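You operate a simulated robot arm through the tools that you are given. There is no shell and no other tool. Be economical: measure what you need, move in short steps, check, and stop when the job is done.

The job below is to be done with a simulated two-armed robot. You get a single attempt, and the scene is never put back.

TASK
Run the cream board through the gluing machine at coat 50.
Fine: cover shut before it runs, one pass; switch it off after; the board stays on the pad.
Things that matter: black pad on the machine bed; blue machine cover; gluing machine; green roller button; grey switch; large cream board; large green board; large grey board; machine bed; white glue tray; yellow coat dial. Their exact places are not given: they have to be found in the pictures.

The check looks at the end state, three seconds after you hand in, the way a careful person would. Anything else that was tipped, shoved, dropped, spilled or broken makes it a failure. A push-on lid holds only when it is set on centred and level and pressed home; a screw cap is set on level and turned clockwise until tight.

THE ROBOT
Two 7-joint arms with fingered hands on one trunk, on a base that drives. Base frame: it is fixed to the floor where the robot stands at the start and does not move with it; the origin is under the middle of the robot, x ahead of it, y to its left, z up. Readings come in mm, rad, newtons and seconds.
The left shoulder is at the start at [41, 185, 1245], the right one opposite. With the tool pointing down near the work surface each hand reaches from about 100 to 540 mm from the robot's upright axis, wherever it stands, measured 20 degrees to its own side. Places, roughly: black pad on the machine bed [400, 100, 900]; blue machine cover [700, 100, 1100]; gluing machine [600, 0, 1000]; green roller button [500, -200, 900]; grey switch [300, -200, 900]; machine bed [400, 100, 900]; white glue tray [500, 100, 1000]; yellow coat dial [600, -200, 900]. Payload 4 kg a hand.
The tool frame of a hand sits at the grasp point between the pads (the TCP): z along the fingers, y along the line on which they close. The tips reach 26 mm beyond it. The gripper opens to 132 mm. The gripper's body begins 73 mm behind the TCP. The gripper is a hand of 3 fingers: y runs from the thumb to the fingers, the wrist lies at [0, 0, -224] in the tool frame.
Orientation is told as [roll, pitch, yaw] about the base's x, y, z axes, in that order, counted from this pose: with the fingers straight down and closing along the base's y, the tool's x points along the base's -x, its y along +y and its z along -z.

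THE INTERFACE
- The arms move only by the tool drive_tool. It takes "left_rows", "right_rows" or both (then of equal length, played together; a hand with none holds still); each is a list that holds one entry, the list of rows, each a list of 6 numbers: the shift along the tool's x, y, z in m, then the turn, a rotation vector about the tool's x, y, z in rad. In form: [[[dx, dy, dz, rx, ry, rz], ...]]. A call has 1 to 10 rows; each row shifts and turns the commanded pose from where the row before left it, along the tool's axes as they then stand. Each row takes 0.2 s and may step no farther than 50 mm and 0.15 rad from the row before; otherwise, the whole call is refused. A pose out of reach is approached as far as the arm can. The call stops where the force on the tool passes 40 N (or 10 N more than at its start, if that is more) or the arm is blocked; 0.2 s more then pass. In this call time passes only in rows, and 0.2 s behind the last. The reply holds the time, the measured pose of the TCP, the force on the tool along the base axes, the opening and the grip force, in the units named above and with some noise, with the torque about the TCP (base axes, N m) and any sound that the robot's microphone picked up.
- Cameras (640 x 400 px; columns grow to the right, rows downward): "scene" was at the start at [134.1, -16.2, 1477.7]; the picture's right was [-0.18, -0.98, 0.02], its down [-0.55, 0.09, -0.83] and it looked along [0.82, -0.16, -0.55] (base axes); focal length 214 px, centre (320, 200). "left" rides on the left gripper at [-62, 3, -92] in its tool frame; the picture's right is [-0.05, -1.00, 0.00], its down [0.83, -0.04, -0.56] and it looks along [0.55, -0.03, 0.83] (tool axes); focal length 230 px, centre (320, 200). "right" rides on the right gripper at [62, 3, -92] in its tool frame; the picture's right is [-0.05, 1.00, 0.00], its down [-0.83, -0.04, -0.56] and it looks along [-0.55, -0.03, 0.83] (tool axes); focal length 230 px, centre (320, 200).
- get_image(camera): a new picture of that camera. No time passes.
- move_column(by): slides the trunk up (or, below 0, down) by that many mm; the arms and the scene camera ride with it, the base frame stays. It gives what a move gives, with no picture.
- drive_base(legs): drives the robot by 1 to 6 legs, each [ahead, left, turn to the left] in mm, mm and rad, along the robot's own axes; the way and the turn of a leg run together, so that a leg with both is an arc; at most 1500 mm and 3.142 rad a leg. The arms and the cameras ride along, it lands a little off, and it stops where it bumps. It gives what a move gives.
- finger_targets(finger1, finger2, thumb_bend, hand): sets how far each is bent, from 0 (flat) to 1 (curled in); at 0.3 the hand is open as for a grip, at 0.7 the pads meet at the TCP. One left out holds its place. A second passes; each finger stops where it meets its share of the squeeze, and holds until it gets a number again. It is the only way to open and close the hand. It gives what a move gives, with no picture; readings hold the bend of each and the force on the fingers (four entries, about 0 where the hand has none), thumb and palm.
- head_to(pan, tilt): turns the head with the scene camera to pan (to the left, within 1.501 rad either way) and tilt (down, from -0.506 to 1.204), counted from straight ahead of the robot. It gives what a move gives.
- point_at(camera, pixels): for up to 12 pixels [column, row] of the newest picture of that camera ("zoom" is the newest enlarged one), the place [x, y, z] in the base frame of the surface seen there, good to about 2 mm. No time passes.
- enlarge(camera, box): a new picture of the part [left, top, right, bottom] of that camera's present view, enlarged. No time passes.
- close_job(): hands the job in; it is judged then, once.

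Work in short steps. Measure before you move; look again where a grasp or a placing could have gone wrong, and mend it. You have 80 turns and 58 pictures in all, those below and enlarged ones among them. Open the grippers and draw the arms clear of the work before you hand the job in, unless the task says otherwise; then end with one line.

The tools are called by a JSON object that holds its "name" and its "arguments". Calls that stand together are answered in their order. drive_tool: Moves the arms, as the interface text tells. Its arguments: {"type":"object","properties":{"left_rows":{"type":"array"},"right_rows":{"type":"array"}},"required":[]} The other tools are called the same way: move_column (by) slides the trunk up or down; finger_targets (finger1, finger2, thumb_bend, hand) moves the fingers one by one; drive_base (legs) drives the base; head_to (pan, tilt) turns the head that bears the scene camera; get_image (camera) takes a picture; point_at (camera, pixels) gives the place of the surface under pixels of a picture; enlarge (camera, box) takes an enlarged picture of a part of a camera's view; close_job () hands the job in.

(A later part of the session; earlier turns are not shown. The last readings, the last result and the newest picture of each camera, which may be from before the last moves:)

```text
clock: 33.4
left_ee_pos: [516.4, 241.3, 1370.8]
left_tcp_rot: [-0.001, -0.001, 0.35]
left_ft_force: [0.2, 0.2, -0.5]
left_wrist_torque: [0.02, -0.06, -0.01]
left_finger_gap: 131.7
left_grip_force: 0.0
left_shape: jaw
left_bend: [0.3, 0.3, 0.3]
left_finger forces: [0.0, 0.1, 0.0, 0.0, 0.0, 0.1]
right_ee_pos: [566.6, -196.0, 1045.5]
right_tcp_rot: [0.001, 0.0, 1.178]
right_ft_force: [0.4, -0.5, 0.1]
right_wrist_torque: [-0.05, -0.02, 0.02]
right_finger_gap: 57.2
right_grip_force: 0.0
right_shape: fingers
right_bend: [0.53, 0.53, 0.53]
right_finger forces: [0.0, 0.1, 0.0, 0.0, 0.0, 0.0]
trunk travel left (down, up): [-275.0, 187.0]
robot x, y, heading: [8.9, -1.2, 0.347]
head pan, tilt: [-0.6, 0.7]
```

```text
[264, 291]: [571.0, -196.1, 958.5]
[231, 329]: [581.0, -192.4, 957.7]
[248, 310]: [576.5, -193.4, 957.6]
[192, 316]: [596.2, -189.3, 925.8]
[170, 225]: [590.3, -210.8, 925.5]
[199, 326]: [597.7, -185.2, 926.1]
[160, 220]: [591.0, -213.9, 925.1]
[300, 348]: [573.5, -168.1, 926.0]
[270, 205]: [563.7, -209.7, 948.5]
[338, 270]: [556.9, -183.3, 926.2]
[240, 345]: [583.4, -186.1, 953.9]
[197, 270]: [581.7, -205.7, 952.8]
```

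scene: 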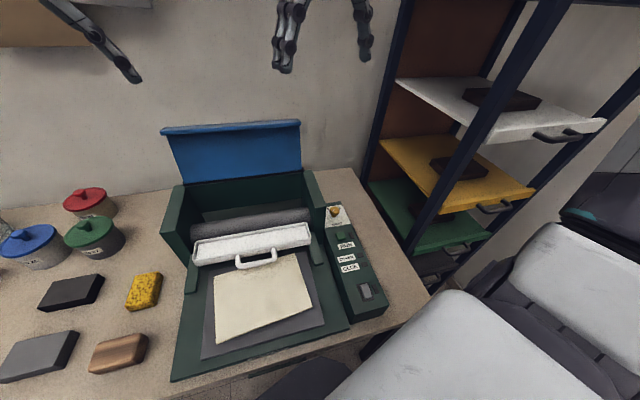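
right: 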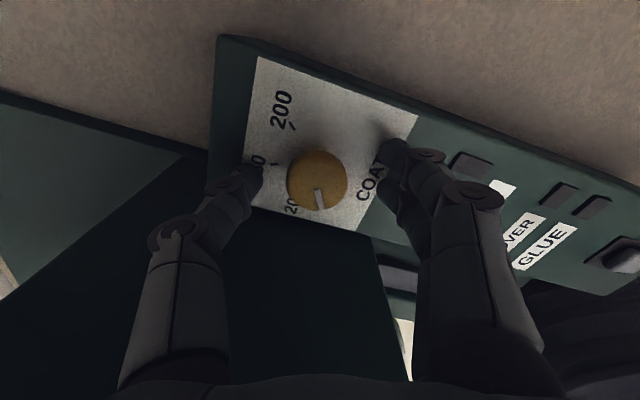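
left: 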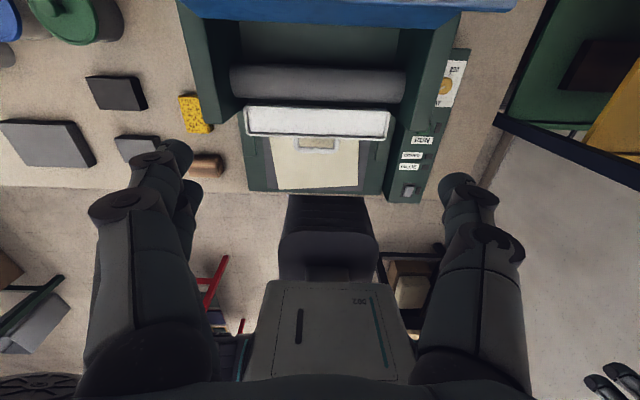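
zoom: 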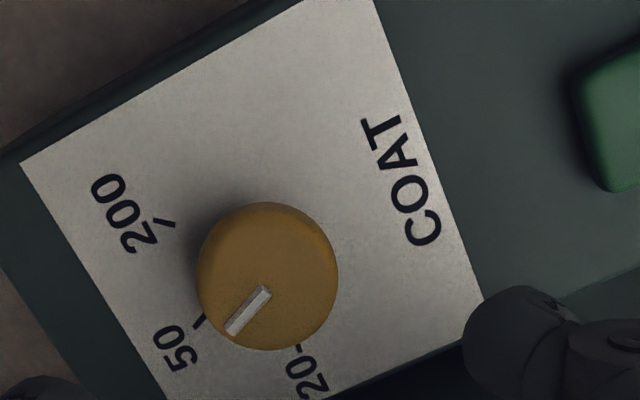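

Pointer is at ~18–24°, tick 50 at ~20°. I rise and un-yaw to the earlier viewing pose to compare squarely.

{"name": "drive_tool", "arguments": {"right_rows": [[[0, 0, -0.05, 0, 0, 0], [0, 0, -0.05, 0, 0, 0], [0, 0, 0, 0, 0, 0.147], [0, 0, 0, 0, 0, 0.147], [0, 0, 0, 0, 0, 0.147], [0, 0, 0, 0, 0, 0.147], [0, 0, 0, 0, 0, 0.147], [0, 0, 0, 0, 0, 0.147], [0, 0, 0, 0, 0, 0.147], [0, 0, 0, 0, 0, 0.147]]]}}

{"name": "enlarge", "arguments": {"camera": "right", "box": [290, 75, 346, 140]}}

```text
clock: 35.6
left_ee_pos: [519.3, 241.3, 1370.5]
left_tcp_rot: [0.001, -0.001, 0.349]
left_ft_force: [0.2, -0.3, -0.1]
left_wrist_torque: [0.04, 0.02, -0.01]
left_finger_gap: 131.7
left_grip_force: 0.0
left_shape: jaw
left_bend: [0.3, 0.3, 0.3]
left_finger forces: [0.0, 0.0, 0.1, 0.1, 0.0, 0.0]
right_ee_pos: [567.8, -194.2, 1142.5]
right_tcp_rot: [0.0, -0.002, 0.0]
right_ft_force: [0.3, -0.3, 0.4]
right_wrist_torque: [0.01, 0.01, -0.02]
right_finger_gap: 57.1
right_grip_force: 0.1
right_shape: fingers
right_bend: [0.53, 0.53, 0.53]
right_finger forces: [0.0, 0.0, 0.0, 0.1, 0.1, 0.0]
trunk travel left (down, up): [-275.0, 187.0]
robot x, y, heading: [4.6, 0.5, 0.349]
head pan, tilt: [-0.6, 0.7]
```

```text
6.15 times, centred on (318, 108) of right
```

zoom: 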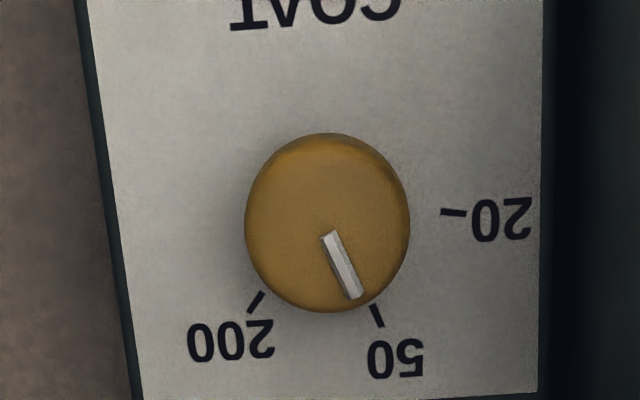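

The pointer is parallel to and aimed at the 50 tick — dial set. Now I look at the switch.

{"name": "enlarge", "arguments": {"camera": "scene", "box": [320, 220, 400, 310]}}

{"name": "point_at", "arguments": {"camera": "zoom", "pixels": [[325, 300], [345, 330], [360, 355], [360, 290], [385, 330], [300, 250], [240, 110], [250, 90]]}}

```text
4.44 times, centred on (360, 265) of scene
```

zoom: 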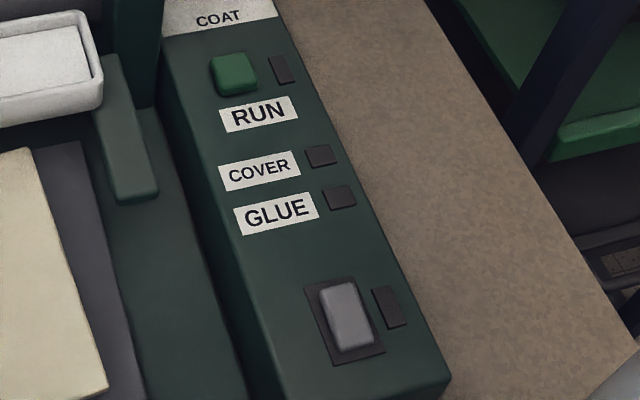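

```text
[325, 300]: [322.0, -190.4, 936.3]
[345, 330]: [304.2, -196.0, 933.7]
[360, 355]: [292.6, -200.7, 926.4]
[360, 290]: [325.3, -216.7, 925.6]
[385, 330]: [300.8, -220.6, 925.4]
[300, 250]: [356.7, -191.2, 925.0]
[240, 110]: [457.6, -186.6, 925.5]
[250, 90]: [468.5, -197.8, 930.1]
```

Switch rocker: far end raised (z 936), near end lower. I carry the right hand above it, yaw to +1.57 and pinch the fingers shut.

{"name": "drive_tool", "arguments": {"right_rows": [[[0.0405, 0, 0.01, 0, 0, 0], [0.0405, 0, 0.01, 0, 0, 0], [0.0405, 0, 0.02, 0, 0, 0], [0.0405, 0, 0.02, 0, 0, 0], [0.0405, 0, 0.02, 0, 0, 0], [0.0405, 0, 0.02, 0, 0, 0], [0, 0, 0, 0, 0, -0.143], [0, 0, 0, 0, 0, -0.143], [0, 0, 0, 0, 0, -0.143], [0, 0, 0, 0, 0, -0.143]]]}}

{"name": "finger_targets", "arguments": {"hand": "right", "finger1": 0.7, "finger2": 0.7, "thumb_bend": 0.7}}

{"name": "drive_tool", "arguments": {"right_rows": [[[0, 0, 0, 0, 0, -0.143], [0, 0, 0, 0, 0, -0.143], [0, 0, 0, 0, 0, -0.143], [0, 0, 0, 0, 0, -0.143], [0, 0, 0, 0, 0, -0.143], [0, 0, 0, 0, 0, -0.143], [0, 0, 0, 0, 0, -0.143]]]}}

{"name": "get_image", "arguments": {"camera": "right"}}

```text
clock: 37.8
left_ee_pos: [517.4, 239.6, 1369.7]
left_tcp_rot: [0.001, 0.0, 0.35]
left_ft_force: [0.2, -0.2, -0.5]
left_wrist_torque: [0.0, -0.01, 0.02]
left_finger_gap: 132.0
left_grip_force: 0.1
left_shape: jaw
left_bend: [0.3, 0.3, 0.3]
left_finger forces: [0.1, 0.1, 0.0, 0.1, 0.1, 0.0]
right_ee_pos: [368.7, -190.0, 1043.4]
right_tcp_rot: [0.001, -0.002, 0.579]
right_ft_force: [-0.6, 0.3, -0.6]
right_wrist_torque: [0.03, -0.01, 0.0]
right_finger_gap: 57.0
right_grip_force: 0.0
right_shape: fingers
right_bend: [0.53, 0.53, 0.53]
right_finger forces: [0.0, 0.0, 0.0, 0.0, 0.0, 0.0]
right hand out of reach, approached as far as the arm can: row 5, 6
trunk travel left (down, up): [-275.0, 187.0]
robot x, y, heading: [10.0, -1.0, 0.345]
head pan, tilt: [-0.6, 0.7]
```

```text
clock: 38.8
left_ee_pos: [519.9, 240.5, 1371.7]
left_tcp_rot: [0.0, 0.0, 0.348]
left_ft_force: [-0.1, 0.4, -0.2]
left_wrist_torque: [0.0, 0.0, 0.02]
left_finger_gap: 131.7
left_grip_force: 0.0
left_shape: jaw
left_bend: [0.3, 0.3, 0.3]
left_finger forces: [0.0, 0.0, 0.0, 0.1, 0.1, 0.1]
right_ee_pos: [369.2, -189.7, 1042.9]
right_tcp_rot: [-0.002, 0.002, 0.574]
right_ft_force: [-0.3, 0.9, 0.6]
right_wrist_torque: [-0.04, 0.0, -0.02]
right_finger_gap: 6.2
right_grip_force: 0.0
right_shape: fingers
right_bend: [0.7, 0.7, 0.7]
right_finger forces: [0.0, 0.0, 0.0, 0.0, 0.1, 0.1]
trunk travel left (down, up): [-275.0, 187.0]
robot x, y, heading: [9.4, 1.6, 0.342]
head pan, tilt: [-0.6, 0.7]
```

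```text
clock: 40.4
left_ee_pos: [519.5, 239.3, 1369.1]
left_tcp_rot: [0.001, 0.001, 0.349]
left_ft_force: [-0.2, -0.4, 0.4]
left_wrist_torque: [0.02, -0.01, 0.02]
left_finger_gap: 131.9
left_grip_force: 0.1
left_shape: jaw
left_bend: [0.3, 0.3, 0.3]
left_finger forces: [0.0, 0.0, 0.0, 0.1, 0.0, 0.0]
right_ee_pos: [369.2, -189.0, 1043.3]
right_tcp_rot: [0.0, 0.001, 1.578]
right_ft_force: [-0.2, 0.6, 0.6]
right_wrist_torque: [-0.01, 0.02, -0.02]
right_finger_gap: 6.1
right_grip_force: 0.0
right_shape: fingers
right_bend: [0.7, 0.7, 0.7]
right_finger forces: [0.0, 0.1, 0.0, 0.1, 0.0, 0.1]
trunk travel left (down, up): [-275.0, 187.0]
robot x, y, heading: [9.6, -1.9, 0.351]
head pan, tilt: [-0.6, 0.7]
```

```text
30 pictures are left
```

right: 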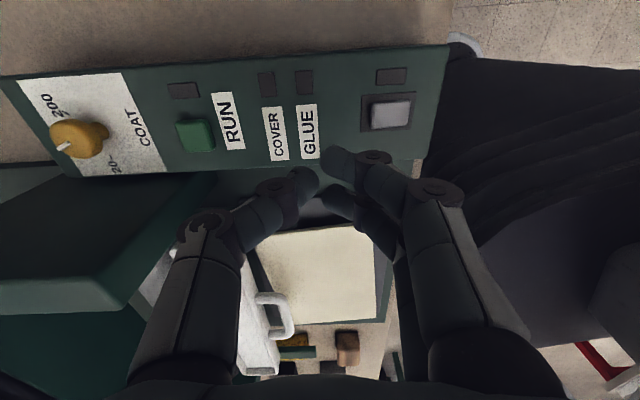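

Inside minimum reach at this heading. I turn the base back to heading 0.

{"name": "drive_base", "arguments": {"legs": [[0, 0, -0.35]]}}

{"name": "get_image", "arguments": {"camera": "right"}}

```text
clock: 41.9
left_ee_pos: [569.8, 51.3, 1369.7]
left_tcp_rot: [0.001, 0.002, -0.001]
left_ft_force: [0.0, -0.5, 0.1]
left_wrist_torque: [-0.01, 0.02, 0.02]
left_finger_gap: 131.7
left_grip_force: 0.1
left_shape: jaw
left_bend: [0.3, 0.3, 0.3]
left_finger forces: [0.1, 0.1, 0.0, 0.0, 0.1, 0.1]
right_ee_pos: [282.4, -301.9, 1042.7]
right_tcp_rot: [0.0, -0.001, 1.227]
right_ft_force: [0.5, -0.3, -0.4]
right_wrist_torque: [0.02, 0.02, 0.0]
right_finger_gap: 6.0
right_grip_force: 0.0
right_shape: fingers
right_bend: [0.7, 0.7, 0.7]
right_finger forces: [0.0, 0.0, 0.1, 0.0, 0.0, 0.1]
trunk travel left (down, up): [-275.0, 187.0]
robot x, y, heading: [9.2, -2.0, -0.002]
head pan, tilt: [-0.6, 0.7]
```

```text
29 pictures are left
```

right: 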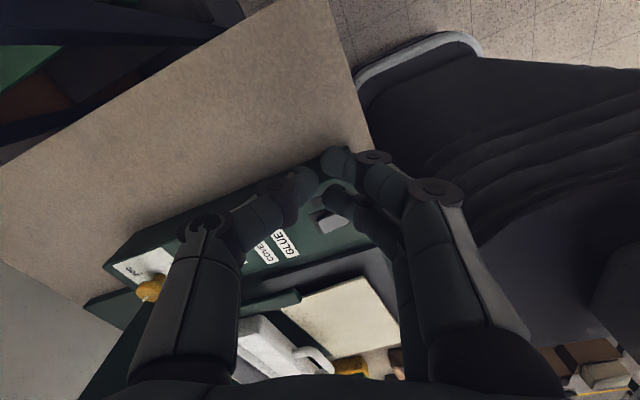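

Now I align yaw to 1.57 and move above the switch's far end, to (325,−196,985).

{"name": "drive_tool", "arguments": {"right_rows": [[[0, 0, 0, 0, 0, -0.1143], [0, 0, 0, 0, 0, -0.1143], [0, 0, 0, 0, 0, -0.1143], [-0.0353, -0.0142, 0.0193, 0, 0, 0], [-0.0353, -0.0142, 0.0193, 0, 0, 0], [-0.0353, -0.0142, 0.0193, 0, 0, 0]]]}}

{"name": "get_image", "arguments": {"camera": "right"}}

```text
clock: 43.3
left_ee_pos: [572.5, 53.0, 1368.9]
left_tcp_rot: [-0.004, 0.003, -0.002]
left_ft_force: [-1.0, 0.1, -1.2]
left_wrist_torque: [-0.06, 0.03, -0.02]
left_finger_gap: 132.0
left_grip_force: 0.0
left_shape: jaw
left_bend: [0.3, 0.3, 0.3]
left_finger forces: [0.1, 0.0, 0.0, 0.0, 0.0, 0.1]
right_ee_pos: [324.1, -193.1, 984.9]
right_tcp_rot: [0.001, 0.0, 1.567]
right_ft_force: [0.2, -0.4, -0.4]
right_wrist_torque: [-0.04, -0.03, 0.0]
right_finger_gap: 6.1
right_grip_force: 0.0
right_shape: fingers
right_bend: [0.7, 0.7, 0.7]
right_finger forces: [0.0, 0.1, 0.1, 0.0, 0.0, 0.0]
trunk travel left (down, up): [-275.0, 187.0]
robot x, y, heading: [9.5, -4.4, -0.001]
head pan, tilt: [-0.6, 0.7]
```

```text
28 pictures are left
```

right: 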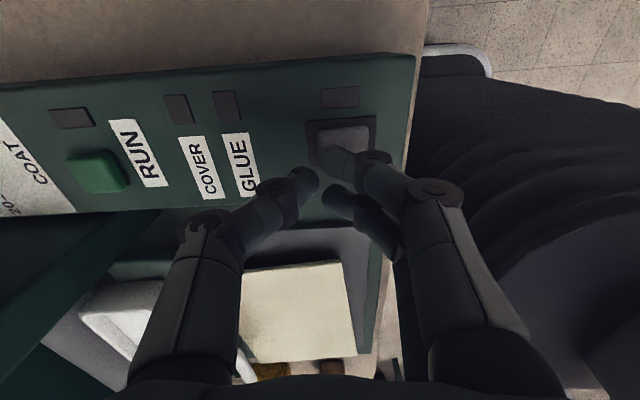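

The lone thumb (far side) suits the rocker better; I open the two fingers to 0.3 (they hang off the panel front), shift so the thumb is over x≈321, and press gently.

{"name": "finger_targets", "arguments": {"hand": "right", "finger1": 0.3, "finger2": 0.3, "thumb_bend": 0.7}}

{"name": "drive_tool", "arguments": {"right_rows": [[[0.004, 0.008, 0, 0, 0, 0], [0, 0, 0.014, 0, 0, 0]]]}}

{"name": "get_image", "arguments": {"camera": "right"}}

```text
clock: 44.3
left_ee_pos: [570.4, 51.3, 1369.9]
left_tcp_rot: [0.0, -0.001, -0.001]
left_ft_force: [0.1, 0.3, -0.1]
left_wrist_torque: [-0.02, -0.03, 0.0]
left_finger_gap: 131.9
left_grip_force: 0.0
left_shape: jaw
left_bend: [0.3, 0.3, 0.3]
left_finger forces: [0.0, 0.1, 0.1, 0.0, 0.0, 0.0]
right_ee_pos: [325.0, -195.5, 986.3]
right_tcp_rot: [0.0, 0.0, 1.567]
right_ft_force: [0.0, -0.1, 0.3]
right_wrist_torque: [-0.02, 0.01, 0.01]
right_finger_gap: 68.7
right_grip_force: 0.1
right_shape: fingers
right_bend: [0.3, 0.3, 0.7]
right_finger forces: [0.1, 0.1, 0.0, 0.0, 0.0, 0.1]
trunk travel left (down, up): [-275.0, 187.0]
robot x, y, heading: [7.3, 0.7, 0.002]
head pan, tilt: [-0.6, 0.7]
```

```text
clock: 44.9
left_ee_pos: [571.1, 51.3, 1370.0]
left_tcp_rot: [0.0, 0.001, -0.001]
left_ft_force: [-0.4, -1.2, 0.0]
left_wrist_torque: [-0.01, 0.0, -0.03]
left_finger_gap: 131.9
left_grip_force: 0.1
left_shape: jaw
left_bend: [0.3, 0.3, 0.3]
left_finger forces: [0.0, 0.0, 0.0, 0.1, 0.0, 0.0]
right_ee_pos: [319.4, -199.2, 970.9]
right_tcp_rot: [0.003, 0.0, 1.568]
right_ft_force: [-0.6, -0.1, -0.4]
right_wrist_torque: [-0.02, 0.0, -0.03]
right_finger_gap: 68.7
right_grip_force: 0.1
right_shape: fingers
right_bend: [0.3, 0.3, 0.7]
right_finger forces: [0.0, 0.0, 0.0, 0.0, 0.1, 0.1]
trunk travel left (down, up): [-275.0, 187.0]
robot x, y, heading: [8.5, 1.4, -0.002]
head pan, tilt: [-0.6, 0.7]
```

```text
27 pictures are left
```

right: 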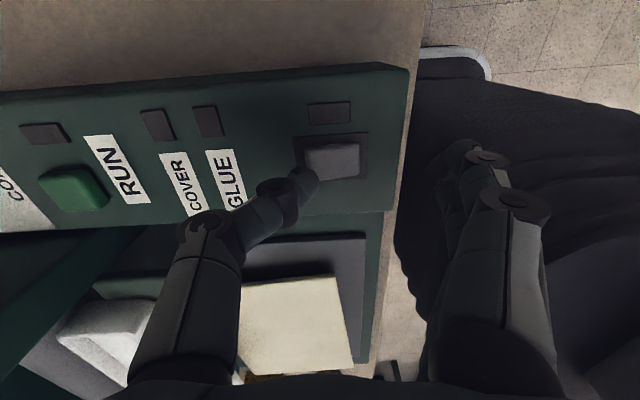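

I measure thumb tip versus rocker ends.

{"name": "point_at", "arguments": {"camera": "right", "pixels": [[306, 172], [300, 185], [310, 155], [315, 149], [355, 147], [356, 172], [335, 160], [330, 112]]}}

```text
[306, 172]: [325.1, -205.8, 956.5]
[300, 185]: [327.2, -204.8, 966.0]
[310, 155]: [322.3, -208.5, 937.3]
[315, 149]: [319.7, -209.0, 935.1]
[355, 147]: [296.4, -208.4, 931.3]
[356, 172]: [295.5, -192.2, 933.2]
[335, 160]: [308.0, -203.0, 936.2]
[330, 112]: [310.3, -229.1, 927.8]
```

Thumb is around x≈326, rocker spans x 296–323; I shift 7 mm back and press down in small steps.

{"name": "drive_tool", "arguments": {"right_rows": [[[0, 0.007, 0, 0, 0, 0], [0, 0, 0.006, 0, 0, 0], [0, 0, 0.003, 0, 0, 0], [0, 0, 0.003, 0, 0, 0], [0, 0, 0.002, 0, 0, 0]]]}}

{"name": "enlarge", "arguments": {"camera": "scene", "box": [120, 200, 280, 310]}}

```text
clock: 46.1
left_ee_pos: [569.3, 51.6, 1370.7]
left_tcp_rot: [0.0, 0.001, -0.005]
left_ft_force: [0.9, 1.6, 1.3]
left_wrist_torque: [0.01, -0.01, -0.02]
left_finger_gap: 132.0
left_grip_force: 0.1
left_shape: jaw
left_bend: [0.3, 0.3, 0.3]
left_finger forces: [0.0, 0.0, 0.0, 0.0, 0.0, 0.0]
right_ee_pos: [311.9, -199.2, 958.5]
right_tcp_rot: [-0.006, 0.0, 1.568]
right_ft_force: [7.1, -4.2, 24.7]
right_wrist_torque: [-0.09, -0.42, -0.03]
right_finger_gap: 67.6
right_grip_force: 12.6
right_shape: fingers
right_bend: [0.3, 0.3, 0.71]
right_finger forces: [0.1, 0.0, 0.0, 0.0, 25.9, 0.0]
trunk travel left (down, up): [-275.0, 187.0]
robot x, y, heading: [8.0, -5.2, 0.004]
head pan, tilt: [-0.6, 0.7]
```

```text
3.64 times, centred on (200, 255) of scene
```

zoom: 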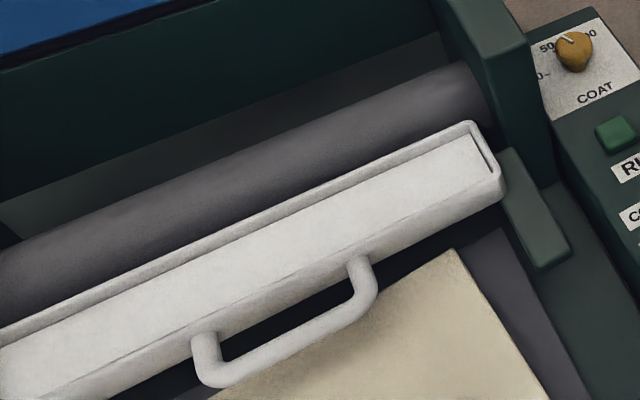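

Pressed with ~25 N. I lift the hand and look at the panel.

{"name": "drive_tool", "arguments": {"right_rows": [[[0, 0, -0.02, 0, 0, 0], [0, 0, -0.04, 0, 0, 0], [0, 0, -0.03, 0, 0, 0]]]}}

{"name": "get_image", "arguments": {"camera": "right"}}

```text
clock: 46.9
left_ee_pos: [569.7, 51.0, 1369.3]
left_tcp_rot: [0.002, 0.001, -0.001]
left_ft_force: [0.2, 0.1, 0.3]
left_wrist_torque: [0.0, 0.03, 0.02]
left_finger_gap: 131.5
left_grip_force: 0.0
left_shape: jaw
left_bend: [0.3, 0.3, 0.3]
left_finger forces: [0.0, 0.1, 0.1, 0.0, 0.0, 0.0]
right_ee_pos: [310.5, -199.3, 1047.5]
right_tcp_rot: [0.001, 0.001, 1.57]
right_ft_force: [-0.2, -0.2, 0.0]
right_wrist_torque: [-0.02, -0.01, -0.02]
right_finger_gap: 68.6
right_grip_force: 0.0
right_shape: fingers
right_bend: [0.3, 0.3, 0.7]
right_finger forces: [0.0, 0.1, 0.0, 0.0, 0.1, 0.0]
trunk travel left (down, up): [-275.0, 187.0]
robot x, y, heading: [7.4, -2.0, -0.003]
head pan, tilt: [-0.6, 0.7]
```

```text
25 pictures are left
```

right: 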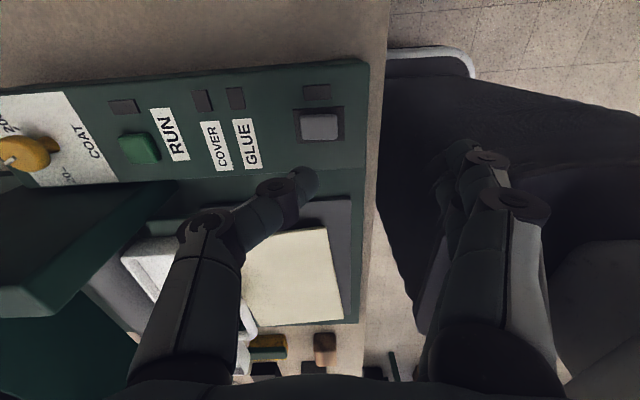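

The lamp by the switch (317,92) looks dark. I check the rocker closely.

{"name": "enlarge", "arguments": {"camera": "right", "box": [190, 75, 360, 175]}}

{"name": "point_at", "arguments": {"camera": "right", "pixels": [[303, 118], [336, 118], [304, 136], [336, 136], [320, 126], [309, 126], [330, 126]]}}

```text
3.76 times, centred on (275, 125) of right
```

zoom: 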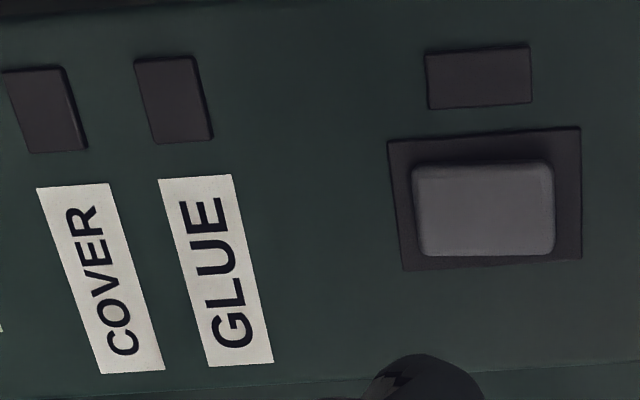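

```text
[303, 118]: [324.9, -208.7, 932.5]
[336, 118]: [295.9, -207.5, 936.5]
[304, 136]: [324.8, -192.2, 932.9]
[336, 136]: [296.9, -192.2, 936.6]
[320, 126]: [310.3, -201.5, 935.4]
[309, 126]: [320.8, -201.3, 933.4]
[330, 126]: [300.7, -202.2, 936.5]
```

The rocker has flipped (far end now 932.7, near end 936.5). I look at the lamps from the head camera.

{"name": "head_to", "arguments": {"pan": -0.25, "tilt": 0.75}}

{"name": "get_image", "arguments": {"camera": "scene"}}

```text
clock: 47.7
left_ee_pos: [569.5, 50.3, 1370.4]
left_tcp_rot: [0.0, 0.0, -0.001]
left_ft_force: [-0.1, -0.3, -0.1]
left_wrist_torque: [0.01, -0.01, 0.03]
left_finger_gap: 131.9
left_grip_force: 0.0
left_shape: jaw
left_bend: [0.3, 0.3, 0.3]
left_finger forces: [0.1, 0.1, 0.0, 0.0, 0.0, 0.1]
right_ee_pos: [310.6, -199.6, 1047.1]
right_tcp_rot: [-0.001, 0.0, 1.567]
right_ft_force: [0.0, -0.2, 0.5]
right_wrist_torque: [0.01, 0.0, -0.02]
right_finger_gap: 68.7
right_grip_force: 0.0
right_shape: fingers
right_bend: [0.3, 0.3, 0.7]
right_finger forces: [0.1, 0.0, 0.0, 0.0, 0.1, 0.0]
trunk travel left (down, up): [-275.0, 187.0]
robot x, y, heading: [10.6, 2.1, -0.002]
head pan, tilt: [-0.25, 0.75]
```

```text
23 pictures are left
```

scene: 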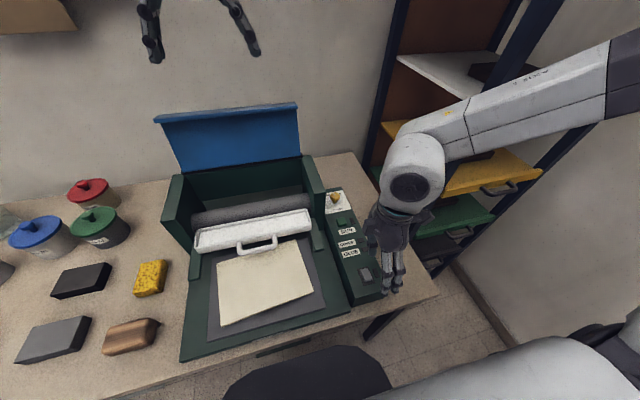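

The hand occludes the panel; I re-look with the hand camera now that time has passed.

{"name": "enlarge", "arguments": {"camera": "right", "box": [90, 60, 370, 200]}}

```text
2.29 times, centred on (230, 130) of right
```

zoom: 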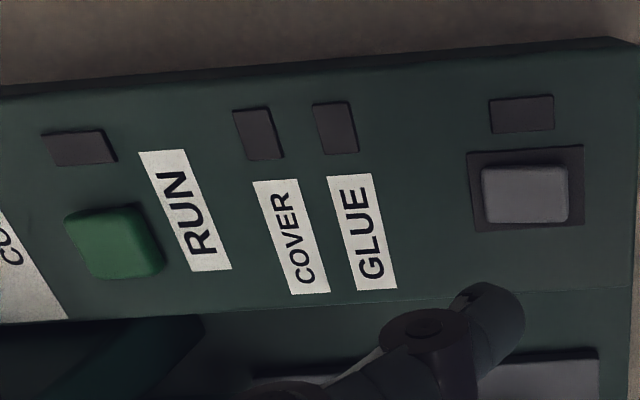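

Lamps stay dark; perhaps they need the cover interlock. I proceed to the cover: measuring it in the scene picture.

{"name": "enlarge", "arguments": {"camera": "scene", "box": [140, 80, 340, 205]}}

{"name": "point_at", "arguments": {"camera": "zoom", "pixels": [[60, 110], [280, 90], [490, 75], [280, 110], [300, 150], [300, 200], [300, 240], [120, 270], [520, 240], [300, 265], [115, 330], [540, 270]]}}

{"name": "get_image", "arguments": {"camera": "left"}}

```text
3.20 times, centred on (240, 142) of scene
```

zoom: 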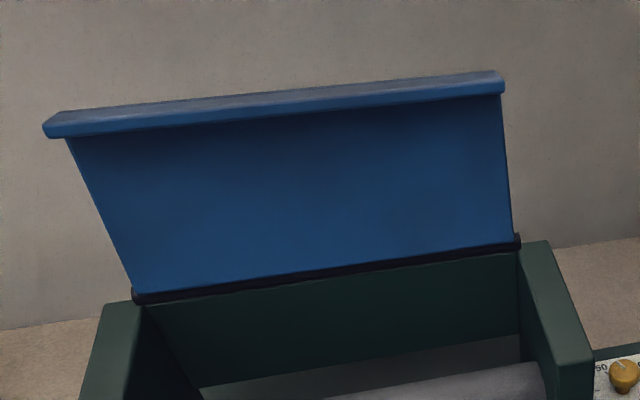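

```text
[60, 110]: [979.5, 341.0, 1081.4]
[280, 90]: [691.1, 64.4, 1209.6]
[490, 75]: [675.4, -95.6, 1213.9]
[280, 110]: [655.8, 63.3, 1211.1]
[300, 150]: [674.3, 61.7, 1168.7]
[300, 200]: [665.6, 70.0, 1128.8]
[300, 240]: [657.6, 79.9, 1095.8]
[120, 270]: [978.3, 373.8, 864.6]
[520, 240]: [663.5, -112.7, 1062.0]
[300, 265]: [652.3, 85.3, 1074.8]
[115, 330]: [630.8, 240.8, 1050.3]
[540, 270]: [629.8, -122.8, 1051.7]
```

```text
20 pictures are left
```

left: 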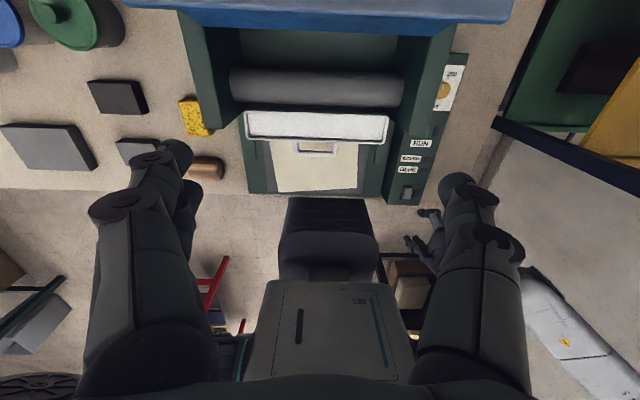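

The cover leans back from its hinge (~[650, z 1063]) to its top edge (x 656–692, z 1212). I'll hook behind its top with the pinched left hand, yawed −1.57 and tilted forward 0.5 rad, then follow the arc down. First close and orient.

{"name": "finger_targets", "arguments": {"hand": "left", "finger1": 0.7, "finger2": 0.7, "thumb_bend": 0.7}}

{"name": "drive_tool", "arguments": {"left_rows": [[[0, 0, 0, 0, 0, 0.143], [0, 0, 0, 0, 0, 0.143], [0, 0, 0, 0, 0, 0.143], [0, 0, 0, 0, 0, 0.143], [0, 0, 0, 0, 0, 0.143], [0, 0, 0, 0, 0, 0.143], [0, 0, 0, 0, 0, 0.143], [0, 0, 0, 0, 0, 0.143], [0, 0, 0, 0, 0, 0.143], [0, 0, 0, 0, 0, 0.143]]]}}

{"name": "drive_tool", "arguments": {"left_rows": [[[0, 0, 0, 0, 0, 0.141], [0, 0, 0, -0.13, 0, 0], [0, 0, 0, -0.13, 0, 0], [0, 0, 0, -0.13, 0, 0], [0, 0, 0, -0.13, 0, 0]]]}}

```text
clock: 48.7
left_ee_pos: [570.4, 50.3, 1369.8]
left_tcp_rot: [0.0, -0.001, -0.003]
left_ft_force: [0.0, 0.7, 0.0]
left_wrist_torque: [0.01, 0.0, -0.01]
left_finger_gap: 6.1
left_grip_force: 0.1
left_shape: fingers
left_bend: [0.7, 0.7, 0.7]
left_finger forces: [0.0, 0.0, 0.0, 0.0, 0.0, 0.0]
right_ee_pos: [310.1, -198.5, 1047.2]
right_tcp_rot: [0.001, -0.002, 1.569]
right_ft_force: [-0.4, -0.1, -0.6]
right_wrist_torque: [-0.01, 0.02, 0.03]
right_finger_gap: 68.7
right_grip_force: 0.1
right_shape: fingers
right_bend: [0.3, 0.3, 0.7]
right_finger forces: [0.0, 0.0, 0.0, 0.0, 0.1, 0.0]
trunk travel left (down, up): [-275.0, 187.0]
robot x, y, heading: [5.2, -0.2, 0.001]
head pan, tilt: [-0.25, 0.75]
```

```text
clock: 50.9
left_ee_pos: [571.4, 51.7, 1369.2]
left_tcp_rot: [0.0, 0.001, -1.433]
left_ft_force: [0.7, 0.5, 0.2]
left_wrist_torque: [0.01, 0.02, 0.02]
left_finger_gap: 6.2
left_grip_force: 0.0
left_shape: fingers
left_bend: [0.7, 0.7, 0.7]
left_finger forces: [0.1, 0.0, 0.0, 0.0, 0.0, 0.1]
right_ee_pos: [310.0, -200.5, 1046.8]
right_tcp_rot: [0.001, 0.001, 1.567]
right_ft_force: [-0.2, 0.2, 0.1]
right_wrist_torque: [-0.01, 0.03, 0.03]
right_finger_gap: 68.6
right_grip_force: 0.2
right_shape: fingers
right_bend: [0.3, 0.3, 0.7]
right_finger forces: [0.1, 0.0, 0.0, 0.0, 0.0, 0.1]
trunk travel left (down, up): [-275.0, 187.0]
robot x, y, heading: [7.0, 1.2, -0.001]
head pan, tilt: [-0.25, 0.75]
```

```text
clock: 52.1
left_ee_pos: [570.3, 52.2, 1370.6]
left_tcp_rot: [0.525, -0.001, -1.57]
left_ft_force: [0.8, -0.8, 1.0]
left_wrist_torque: [-0.02, -0.02, 0.0]
left_finger_gap: 6.2
left_grip_force: 0.1
left_shape: fingers
left_bend: [0.7, 0.7, 0.7]
left_finger forces: [0.1, 0.0, 0.0, 0.0, 0.1, 0.0]
right_ee_pos: [310.9, -198.9, 1047.2]
right_tcp_rot: [0.0, 0.0, 1.569]
right_ft_force: [1.2, -0.2, -0.6]
right_wrist_torque: [0.03, 0.01, 0.02]
right_finger_gap: 68.8
right_grip_force: 0.1
right_shape: fingers
right_bend: [0.3, 0.3, 0.7]
right_finger forces: [0.0, 0.1, 0.0, 0.1, 0.0, 0.0]
trunk travel left (down, up): [-275.0, 187.0]
robot x, y, heading: [6.4, 2.0, -0.003]
head pan, tilt: [-0.25, 0.75]
```

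Tool z now points (0.5,0,−0.87). I lower 60 mm then go forward 160 mm above the cover's top.

{"name": "drive_tool", "arguments": {"left_rows": [[[0, -0.015, 0.026, 0, 0, 0], [0, -0.015, 0.026, 0, 0, 0], [0, 0.03465, 0.02, 0, 0, 0], [0, 0.03465, 0.02, 0, 0, 0], [0, 0.03465, 0.02, 0, 0, 0], [0, 0.03465, 0.02, 0, 0, 0]]]}}

{"name": "head_to", "arguments": {"pan": 0.0, "tilt": 0.45}}

{"name": "get_image", "arguments": {"camera": "scene"}}

```text
clock: 53.5
left_ee_pos: [732.2, 51.2, 1307.4]
left_tcp_rot: [0.519, 0.001, -1.571]
left_ft_force: [0.3, 0.5, 0.9]
left_wrist_torque: [0.04, 0.02, 0.0]
left_finger_gap: 6.0
left_grip_force: 0.1
left_shape: fingers
left_bend: [0.7, 0.7, 0.7]
left_finger forces: [0.0, 0.0, 0.1, 0.0, 0.0, 0.1]
right_ee_pos: [311.9, -200.0, 1047.1]
right_tcp_rot: [0.001, -0.002, 1.567]
right_ft_force: [0.5, -0.1, 0.3]
right_wrist_torque: [0.01, 0.02, -0.01]
right_finger_gap: 68.4
right_grip_force: 0.0
right_shape: fingers
right_bend: [0.3, 0.3, 0.7]
right_finger forces: [0.0, 0.0, 0.1, 0.0, 0.0, 0.0]
trunk travel left (down, up): [-275.0, 187.0]
robot x, y, heading: [7.1, 1.9, -0.005]
head pan, tilt: [-0.25, 0.75]
```

```text
clock: 54.3
left_ee_pos: [730.4, 52.4, 1309.6]
left_tcp_rot: [0.518, 0.0, -1.57]
left_ft_force: [-0.2, 0.1, -0.5]
left_wrist_torque: [0.01, 0.02, -0.01]
left_finger_gap: 6.0
left_grip_force: 0.0
left_shape: fingers
left_bend: [0.7, 0.7, 0.7]
left_finger forces: [0.1, 0.0, 0.1, 0.0, 0.1, 0.1]
right_ee_pos: [310.4, -199.2, 1047.8]
right_tcp_rot: [0.0, 0.001, 1.566]
right_ft_force: [0.1, 0.8, -0.3]
right_wrist_torque: [0.02, 0.02, 0.01]
right_finger_gap: 68.3
right_grip_force: 0.1
right_shape: fingers
right_bend: [0.3, 0.3, 0.7]
right_finger forces: [0.0, 0.0, 0.0, 0.0, 0.1, 0.0]
trunk travel left (down, up): [-275.0, 187.0]
robot x, y, heading: [13.4, -0.3, -0.003]
head pan, tilt: [0.0, 0.45]
```

```text
19 pictures are left
```

scene: 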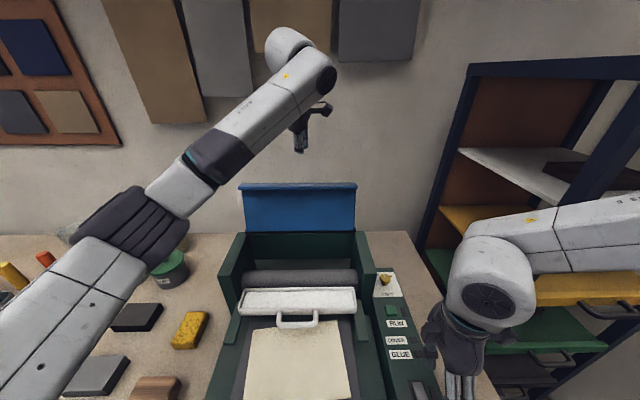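

Reach is fine. I lower the hand behind the cover (TCP z≈1222).

{"name": "drive_tool", "arguments": {"left_rows": [[[0, -0.022, 0.038, 0, 0, 0], [0, -0.0215, 0.0372, 0, 0, 0]]]}}

{"name": "enlarge", "arguments": {"camera": "scene", "box": [220, 70, 400, 240]}}

```text
clock: 54.9
left_ee_pos: [731.1, 51.0, 1222.6]
left_tcp_rot: [0.519, -0.003, -1.571]
left_ft_force: [-0.4, -0.2, 0.4]
left_wrist_torque: [0.0, 0.01, 0.01]
left_finger_gap: 6.0
left_grip_force: 0.0
left_shape: fingers
left_bend: [0.7, 0.7, 0.7]
left_finger forces: [0.0, 0.1, 0.1, 0.0, 0.0, 0.1]
right_ee_pos: [312.2, -197.5, 1047.7]
right_tcp_rot: [0.002, -0.001, 1.567]
right_ft_force: [-0.6, 1.0, -0.2]
right_wrist_torque: [0.01, 0.0, -0.02]
right_finger_gap: 68.4
right_grip_force: 0.2
right_shape: fingers
right_bend: [0.3, 0.3, 0.7]
right_finger forces: [0.0, 0.0, 0.0, 0.1, 0.0, 0.0]
trunk travel left (down, up): [-275.0, 187.0]
robot x, y, heading: [5.2, 0.5, 0.0]
head pan, tilt: [0.0, 0.45]
```

```text
2.35 times, centred on (310, 155) of scene
```

zoom: 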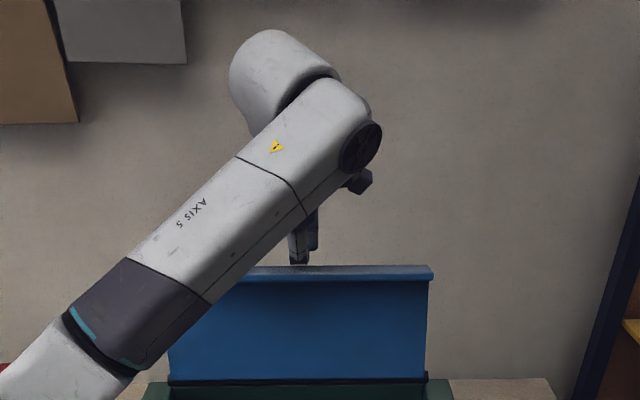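

Tips are behind the top edge. I pull toward the robot in 20 mm steps.

{"name": "drive_tool", "arguments": {"left_rows": [[[0, -0.0173, -0.01, 0, 0, 0], [0, -0.0173, -0.01, 0, 0, 0], [0, -0.0173, -0.01, 0, 0, 0], [0, -0.0173, -0.01, 0, 0, 0]]]}}

{"name": "enlarge", "arguments": {"camera": "scene", "box": [200, 70, 400, 300]}}

```text
clock: 55.9
left_ee_pos: [647.5, 51.6, 1221.9]
left_tcp_rot: [0.517, 0.001, -1.572]
left_ft_force: [-0.4, 0.6, 0.4]
left_wrist_torque: [0.03, -0.03, 0.01]
left_finger_gap: 5.6
left_grip_force: 0.0
left_shape: fingers
left_bend: [0.7, 0.7, 0.7]
left_finger forces: [0.1, 0.1, 0.1, 0.0, 0.1, 0.1]
right_ee_pos: [310.0, -197.9, 1047.8]
right_tcp_rot: [0.0, -0.001, 1.567]
right_ft_force: [0.0, 0.3, -0.1]
right_wrist_torque: [0.03, -0.01, 0.03]
right_finger_gap: 68.6
right_grip_force: 0.0
right_shape: fingers
right_bend: [0.3, 0.3, 0.7]
right_finger forces: [0.1, 0.1, 0.1, 0.0, 0.1, 0.1]
trunk travel left (down, up): [-275.0, 187.0]
robot x, y, heading: [8.8, 0.1, -0.003]
head pan, tilt: [0.0, 0.45]
```

```text
1.74 times, centred on (300, 185) of scene
```

zoom: 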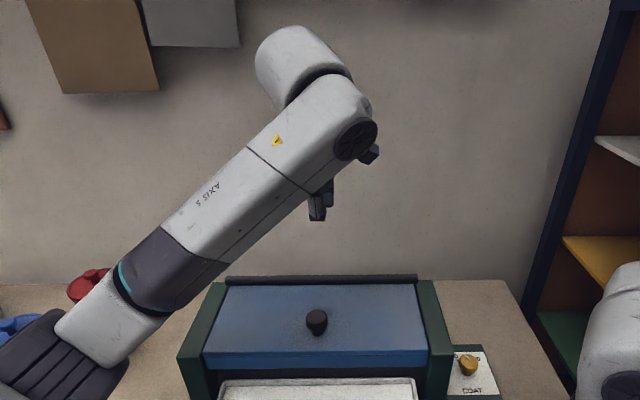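

The cover has swung shut. I check its level and press on it lightly only if needed.

{"name": "point_at", "arguments": {"camera": "zoom", "pixels": [[240, 300], [390, 300], [230, 345], [400, 345], [320, 355], [205, 330], [445, 330], [310, 392], [318, 318]]}}

{"name": "get_image", "arguments": {"camera": "right"}}

```text
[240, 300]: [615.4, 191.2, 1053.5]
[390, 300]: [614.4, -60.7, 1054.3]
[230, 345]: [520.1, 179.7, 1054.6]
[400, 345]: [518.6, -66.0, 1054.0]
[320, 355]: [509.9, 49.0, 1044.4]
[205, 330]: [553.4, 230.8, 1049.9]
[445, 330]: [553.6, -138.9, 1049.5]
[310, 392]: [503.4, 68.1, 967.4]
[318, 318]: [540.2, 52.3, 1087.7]
```

```text
16 pictures are left
```

right: 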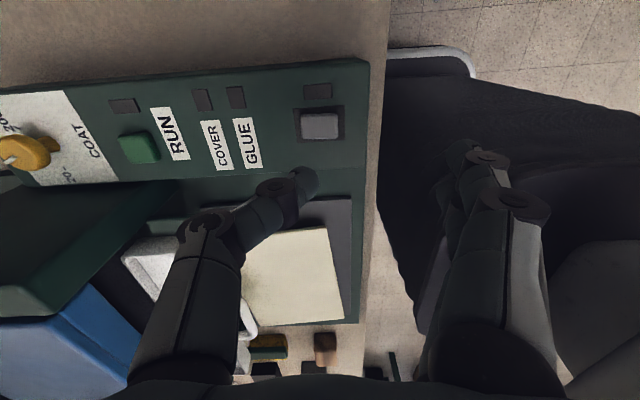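

Cover is level at z≈1054 (shut). All lamps are still dark, so I test the switch the other way: press its near end with the thumb and look.

{"name": "drive_tool", "arguments": {"right_rows": [[[0, 0.017, 0, 0, 0, 0], [0, 0, 0.045, 0, 0, 0], [0, 0, 0.036, 0, 0, 0], [0, 0, 0.004, 0, 0, 0], [0, 0, 0.003, 0, 0, 0], [0, 0, 0.002, 0, 0, 0]]]}}

{"name": "enlarge", "arguments": {"camera": "right", "box": [40, 60, 400, 220]}}

```text
clock: 57.3
left_ee_pos: [649.6, 51.1, 1224.1]
left_tcp_rot: [0.52, 0.0, -1.57]
left_ft_force: [0.3, -1.0, 0.8]
left_wrist_torque: [0.05, 0.02, 0.05]
left_finger_gap: 5.5
left_grip_force: 0.1
left_shape: fingers
left_bend: [0.7, 0.7, 0.7]
left_finger forces: [0.1, 0.0, 0.1, 0.0, 0.0, 0.0]
right_ee_pos: [295.4, -198.9, 958.3]
right_tcp_rot: [-0.002, -0.003, 1.566]
right_ft_force: [2.1, -0.2, 15.7]
right_wrist_torque: [-0.02, -0.13, -0.02]
right_finger_gap: 64.5
right_grip_force: 7.8
right_shape: fingers
right_bend: [0.3, 0.3, 0.72]
right_finger forces: [0.1, 0.0, 0.1, 0.0, 15.1, 0.0]
trunk travel left (down, up): [-275.0, 187.0]
robot x, y, heading: [6.9, 3.3, 0.0]
head pan, tilt: [0.0, 0.45]
```

```text
1.78 times, centred on (220, 140) of right
```

zoom: 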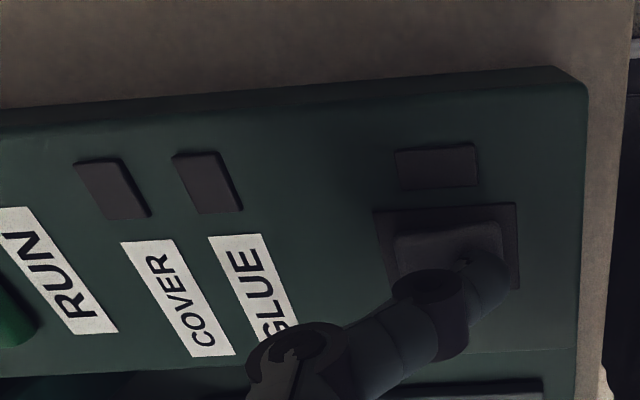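

Still dark. I lift and check the rocker state.

{"name": "drive_tool", "arguments": {"right_rows": [[[0, 0, -0.02, 0, 0, 0], [0, 0, -0.045, 0, 0, 0], [0, 0, -0.025, 0, 0, 0]]]}}

{"name": "enlarge", "arguments": {"camera": "right", "box": [60, 60, 380, 200]}}

{"name": "point_at", "arguments": {"camera": "zoom", "pixels": [[445, 125], [500, 125], [460, 125], [480, 125], [515, 125], [430, 125], [470, 110], [470, 145]]}}

```text
clock: 58.1
left_ee_pos: [649.2, 51.3, 1224.3]
left_tcp_rot: [0.518, 0.0, -1.57]
left_ft_force: [0.0, -0.5, -0.1]
left_wrist_torque: [-0.01, -0.04, 0.01]
left_finger_gap: 5.7
left_grip_force: 0.2
left_shape: fingers
left_bend: [0.7, 0.7, 0.7]
left_finger forces: [0.1, 0.1, 0.0, 0.0, 0.0, 0.0]
right_ee_pos: [293.8, -200.0, 1046.5]
right_tcp_rot: [0.0, -0.001, 1.568]
right_ft_force: [0.8, -1.0, 0.9]
right_wrist_torque: [0.0, -0.01, 0.04]
right_finger_gap: 68.5
right_grip_force: 0.0
right_shape: fingers
right_bend: [0.3, 0.3, 0.7]
right_finger forces: [0.1, 0.0, 0.0, 0.1, 0.0, 0.1]
trunk travel left (down, up): [-275.0, 187.0]
robot x, y, heading: [5.2, -1.8, -0.004]
head pan, tilt: [0.0, 0.45]
```

```text
2.00 times, centred on (220, 130) of right
```

zoom: 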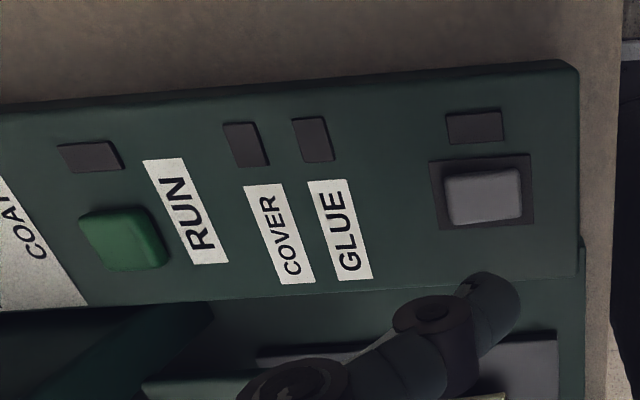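

```text
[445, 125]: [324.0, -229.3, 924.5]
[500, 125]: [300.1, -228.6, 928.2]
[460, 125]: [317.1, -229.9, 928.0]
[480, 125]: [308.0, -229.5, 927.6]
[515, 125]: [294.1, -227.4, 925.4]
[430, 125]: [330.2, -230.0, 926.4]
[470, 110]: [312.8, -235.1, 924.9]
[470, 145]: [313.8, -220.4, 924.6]
```

I misjudged the rows; measuring the rocker at rows 175–215.

{"name": "point_at", "arguments": {"camera": "zoom", "pixels": [[453, 185], [510, 180], [453, 212], [512, 208], [468, 195], [498, 195], [483, 195]]}}

```text
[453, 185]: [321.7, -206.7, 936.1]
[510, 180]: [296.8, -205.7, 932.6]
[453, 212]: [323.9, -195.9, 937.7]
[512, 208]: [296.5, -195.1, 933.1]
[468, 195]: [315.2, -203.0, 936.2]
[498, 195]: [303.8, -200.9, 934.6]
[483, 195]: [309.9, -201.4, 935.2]
```

The rocker is back at its starting state (near end down), still dark, so the lamps don't tell; off at the start fits "near down". I press the far end (on) again, lift, and look.

{"name": "drive_tool", "arguments": {"right_rows": [[[0, -0.017, 0, 0, 0, 0], [0, 0, 0.045, 0, 0, 0], [0, 0, 0.036, 0, 0, 0], [0, 0, 0.004, 0, 0, 0], [0, 0, 0.003, 0, 0, 0], [0, 0, 0.002, 0, 0, 0], [0, 0, 0.001, 0, 0, 0]]]}}

{"name": "drive_tool", "arguments": {"right_rows": [[[0, 0, -0.02, 0, 0, 0], [0, 0, -0.045, 0, 0, 0], [0, 0, -0.025, 0, 0, 0]]]}}

{"name": "get_image", "arguments": {"camera": "right"}}

{"name": "point_at", "arguments": {"camera": "right", "pixels": [[309, 126], [330, 126], [305, 118], [335, 118]]}}

```text
clock: 59.7
left_ee_pos: [648.6, 49.6, 1224.4]
left_tcp_rot: [0.52, 0.0, -1.571]
left_ft_force: [0.3, -0.5, 0.1]
left_wrist_torque: [0.01, -0.01, 0.01]
left_finger_gap: 5.4
left_grip_force: 0.0
left_shape: fingers
left_bend: [0.7, 0.7, 0.7]
left_finger forces: [0.0, 0.0, 0.0, 0.0, 0.0, 0.0]
right_ee_pos: [311.9, -199.5, 957.9]
right_tcp_rot: [-0.004, 0.0, 1.567]
right_ft_force: [8.9, -7.9, 32.6]
right_wrist_torque: [-0.19, -0.45, -0.07]
right_finger_gap: 66.2
right_grip_force: 16.8
right_shape: fingers
right_bend: [0.3, 0.3, 0.72]
right_finger forces: [0.1, 0.0, 0.0, 0.0, 33.8, 0.0]
trunk travel left (down, up): [-275.0, 187.0]
robot x, y, heading: [9.9, -1.5, -0.004]
head pan, tilt: [0.0, 0.45]
```

```text
clock: 60.5
left_ee_pos: [649.7, 51.9, 1223.7]
left_tcp_rot: [0.519, 0.0, -1.57]
left_ft_force: [-0.7, -1.2, 0.2]
left_wrist_torque: [0.02, 0.03, 0.01]
left_finger_gap: 5.6
left_grip_force: 0.1
left_shape: fingers
left_bend: [0.7, 0.7, 0.7]
left_finger forces: [0.0, 0.0, 0.0, 0.1, 0.0, 0.0]
right_ee_pos: [309.4, -199.9, 1046.9]
right_tcp_rot: [0.0, 0.0, 1.57]
right_ft_force: [-0.1, 0.1, 0.6]
right_wrist_torque: [-0.03, 0.04, -0.02]
right_finger_gap: 68.7
right_grip_force: 0.1
right_shape: fingers
right_bend: [0.3, 0.3, 0.7]
right_finger forces: [0.0, 0.0, 0.0, 0.0, 0.0, 0.0]
trunk travel left (down, up): [-275.0, 187.0]
robot x, y, heading: [8.3, 2.1, -0.0]
head pan, tilt: [0.0, 0.45]
```

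```text
13 pictures are left
```

right: 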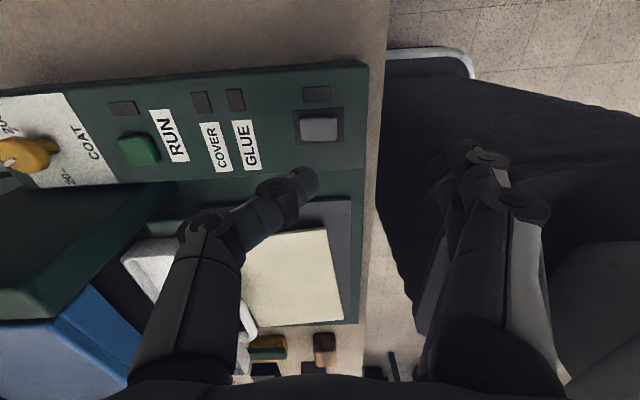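

```text
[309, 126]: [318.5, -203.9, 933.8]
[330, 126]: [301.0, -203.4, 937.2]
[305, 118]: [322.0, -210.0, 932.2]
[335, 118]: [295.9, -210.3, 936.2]
```

Switch is on-side again. I measure the RUN button for pressing with the thumb.

{"name": "point_at", "arguments": {"camera": "right", "pixels": [[138, 150], [122, 142], [155, 145], [135, 136], [145, 163], [130, 155]]}}

{"name": "drive_tool", "arguments": {"right_rows": [[[-0.001, -0.039, 0, 0, 0, 0], [-0.001, -0.039, 0, 0, 0, 0], [-0.001, -0.039, 0, 0, 0, 0], [-0.001, -0.039, 0, 0, 0, 0], [0, 0, 0.04, 0, 0, 0], [0, 0, 0.03, 0, 0, 0]]]}}

{"name": "get_image", "arguments": {"camera": "right"}}

```text
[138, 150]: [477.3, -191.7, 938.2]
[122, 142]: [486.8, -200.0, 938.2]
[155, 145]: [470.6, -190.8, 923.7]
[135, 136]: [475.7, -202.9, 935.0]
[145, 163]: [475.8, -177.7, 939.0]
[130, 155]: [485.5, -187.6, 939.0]
```

```text
clock: 61.9
left_ee_pos: [649.5, 50.3, 1223.8]
left_tcp_rot: [0.519, 0.001, -1.571]
left_ft_force: [0.0, -0.9, -0.6]
left_wrist_torque: [0.01, -0.03, -0.02]
left_finger_gap: 5.8
left_grip_force: 0.0
left_shape: fingers
left_bend: [0.7, 0.7, 0.7]
left_finger forces: [0.1, 0.0, 0.0, 0.0, 0.0, 0.0]
right_ee_pos: [466.7, -196.7, 975.0]
right_tcp_rot: [0.001, 0.0, 1.568]
right_ft_force: [0.2, 0.4, -0.4]
right_wrist_torque: [-0.01, 0.0, 0.01]
right_finger_gap: 68.6
right_grip_force: 0.0
right_shape: fingers
right_bend: [0.3, 0.3, 0.7]
right_finger forces: [0.0, 0.0, 0.1, 0.1, 0.1, 0.0]
trunk travel left (down, up): [-275.0, 187.0]
robot x, y, heading: [9.1, 2.6, -0.008]
head pan, tilt: [0.0, 0.45]
```

```text
12 pictures are left
```

right: 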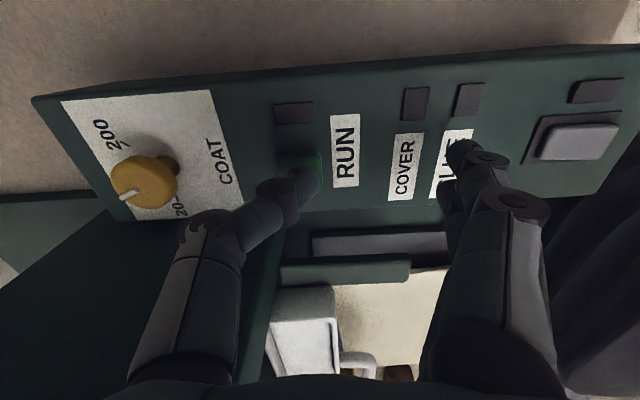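

Thumb is above the green button. I centre it and press a few mm, watching for sound.

{"name": "drive_tool", "arguments": {"right_rows": [[[-0.005, -0.004, 0, 0, 0, 0], [0, 0, 0.009, 0, 0, 0], [0, 0, 0.003, 0, 0, 0], [0, 0, 0.002, 0, 0, 0], [0, 0, 0.002, 0, 0, 0]]]}}

{"name": "enlarge", "arguments": {"camera": "right", "box": [20, 40, 640, 380]}}

```text
clock: 63.1
left_ee_pos: [649.1, 51.3, 1222.9]
left_tcp_rot: [0.521, 0.0, -1.571]
left_ft_force: [0.0, 0.9, 0.1]
left_wrist_torque: [0.0, 0.0, -0.03]
left_finger_gap: 5.7
left_grip_force: 0.0
left_shape: fingers
left_bend: [0.7, 0.7, 0.7]
left_finger forces: [0.0, 0.1, 0.0, 0.0, 0.1, 0.0]
right_ee_pos: [471.0, -191.0, 961.8]
right_tcp_rot: [-0.001, -0.001, 1.567]
right_ft_force: [0.9, -0.1, 2.8]
right_wrist_torque: [0.06, -0.09, 0.0]
right_finger_gap: 68.6
right_grip_force: 1.2
right_shape: fingers
right_bend: [0.3, 0.3, 0.7]
right_finger forces: [0.0, 0.0, 0.1, 0.0, 2.7, 0.1]
trunk travel left (down, up): [-275.0, 187.0]
robot x, y, heading: [6.6, -2.5, -0.002]
head pan, tilt: [0.0, 0.45]
heard: click
```

```text
1.03 times, centred on (330, 210) of right (not enlarged: the box is as wide or as high as the picture)
```

zoom: 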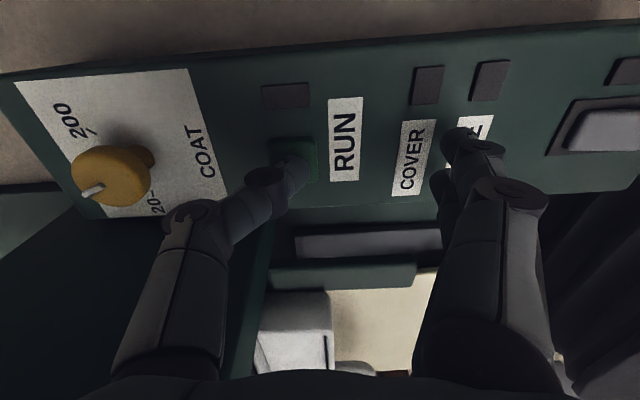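

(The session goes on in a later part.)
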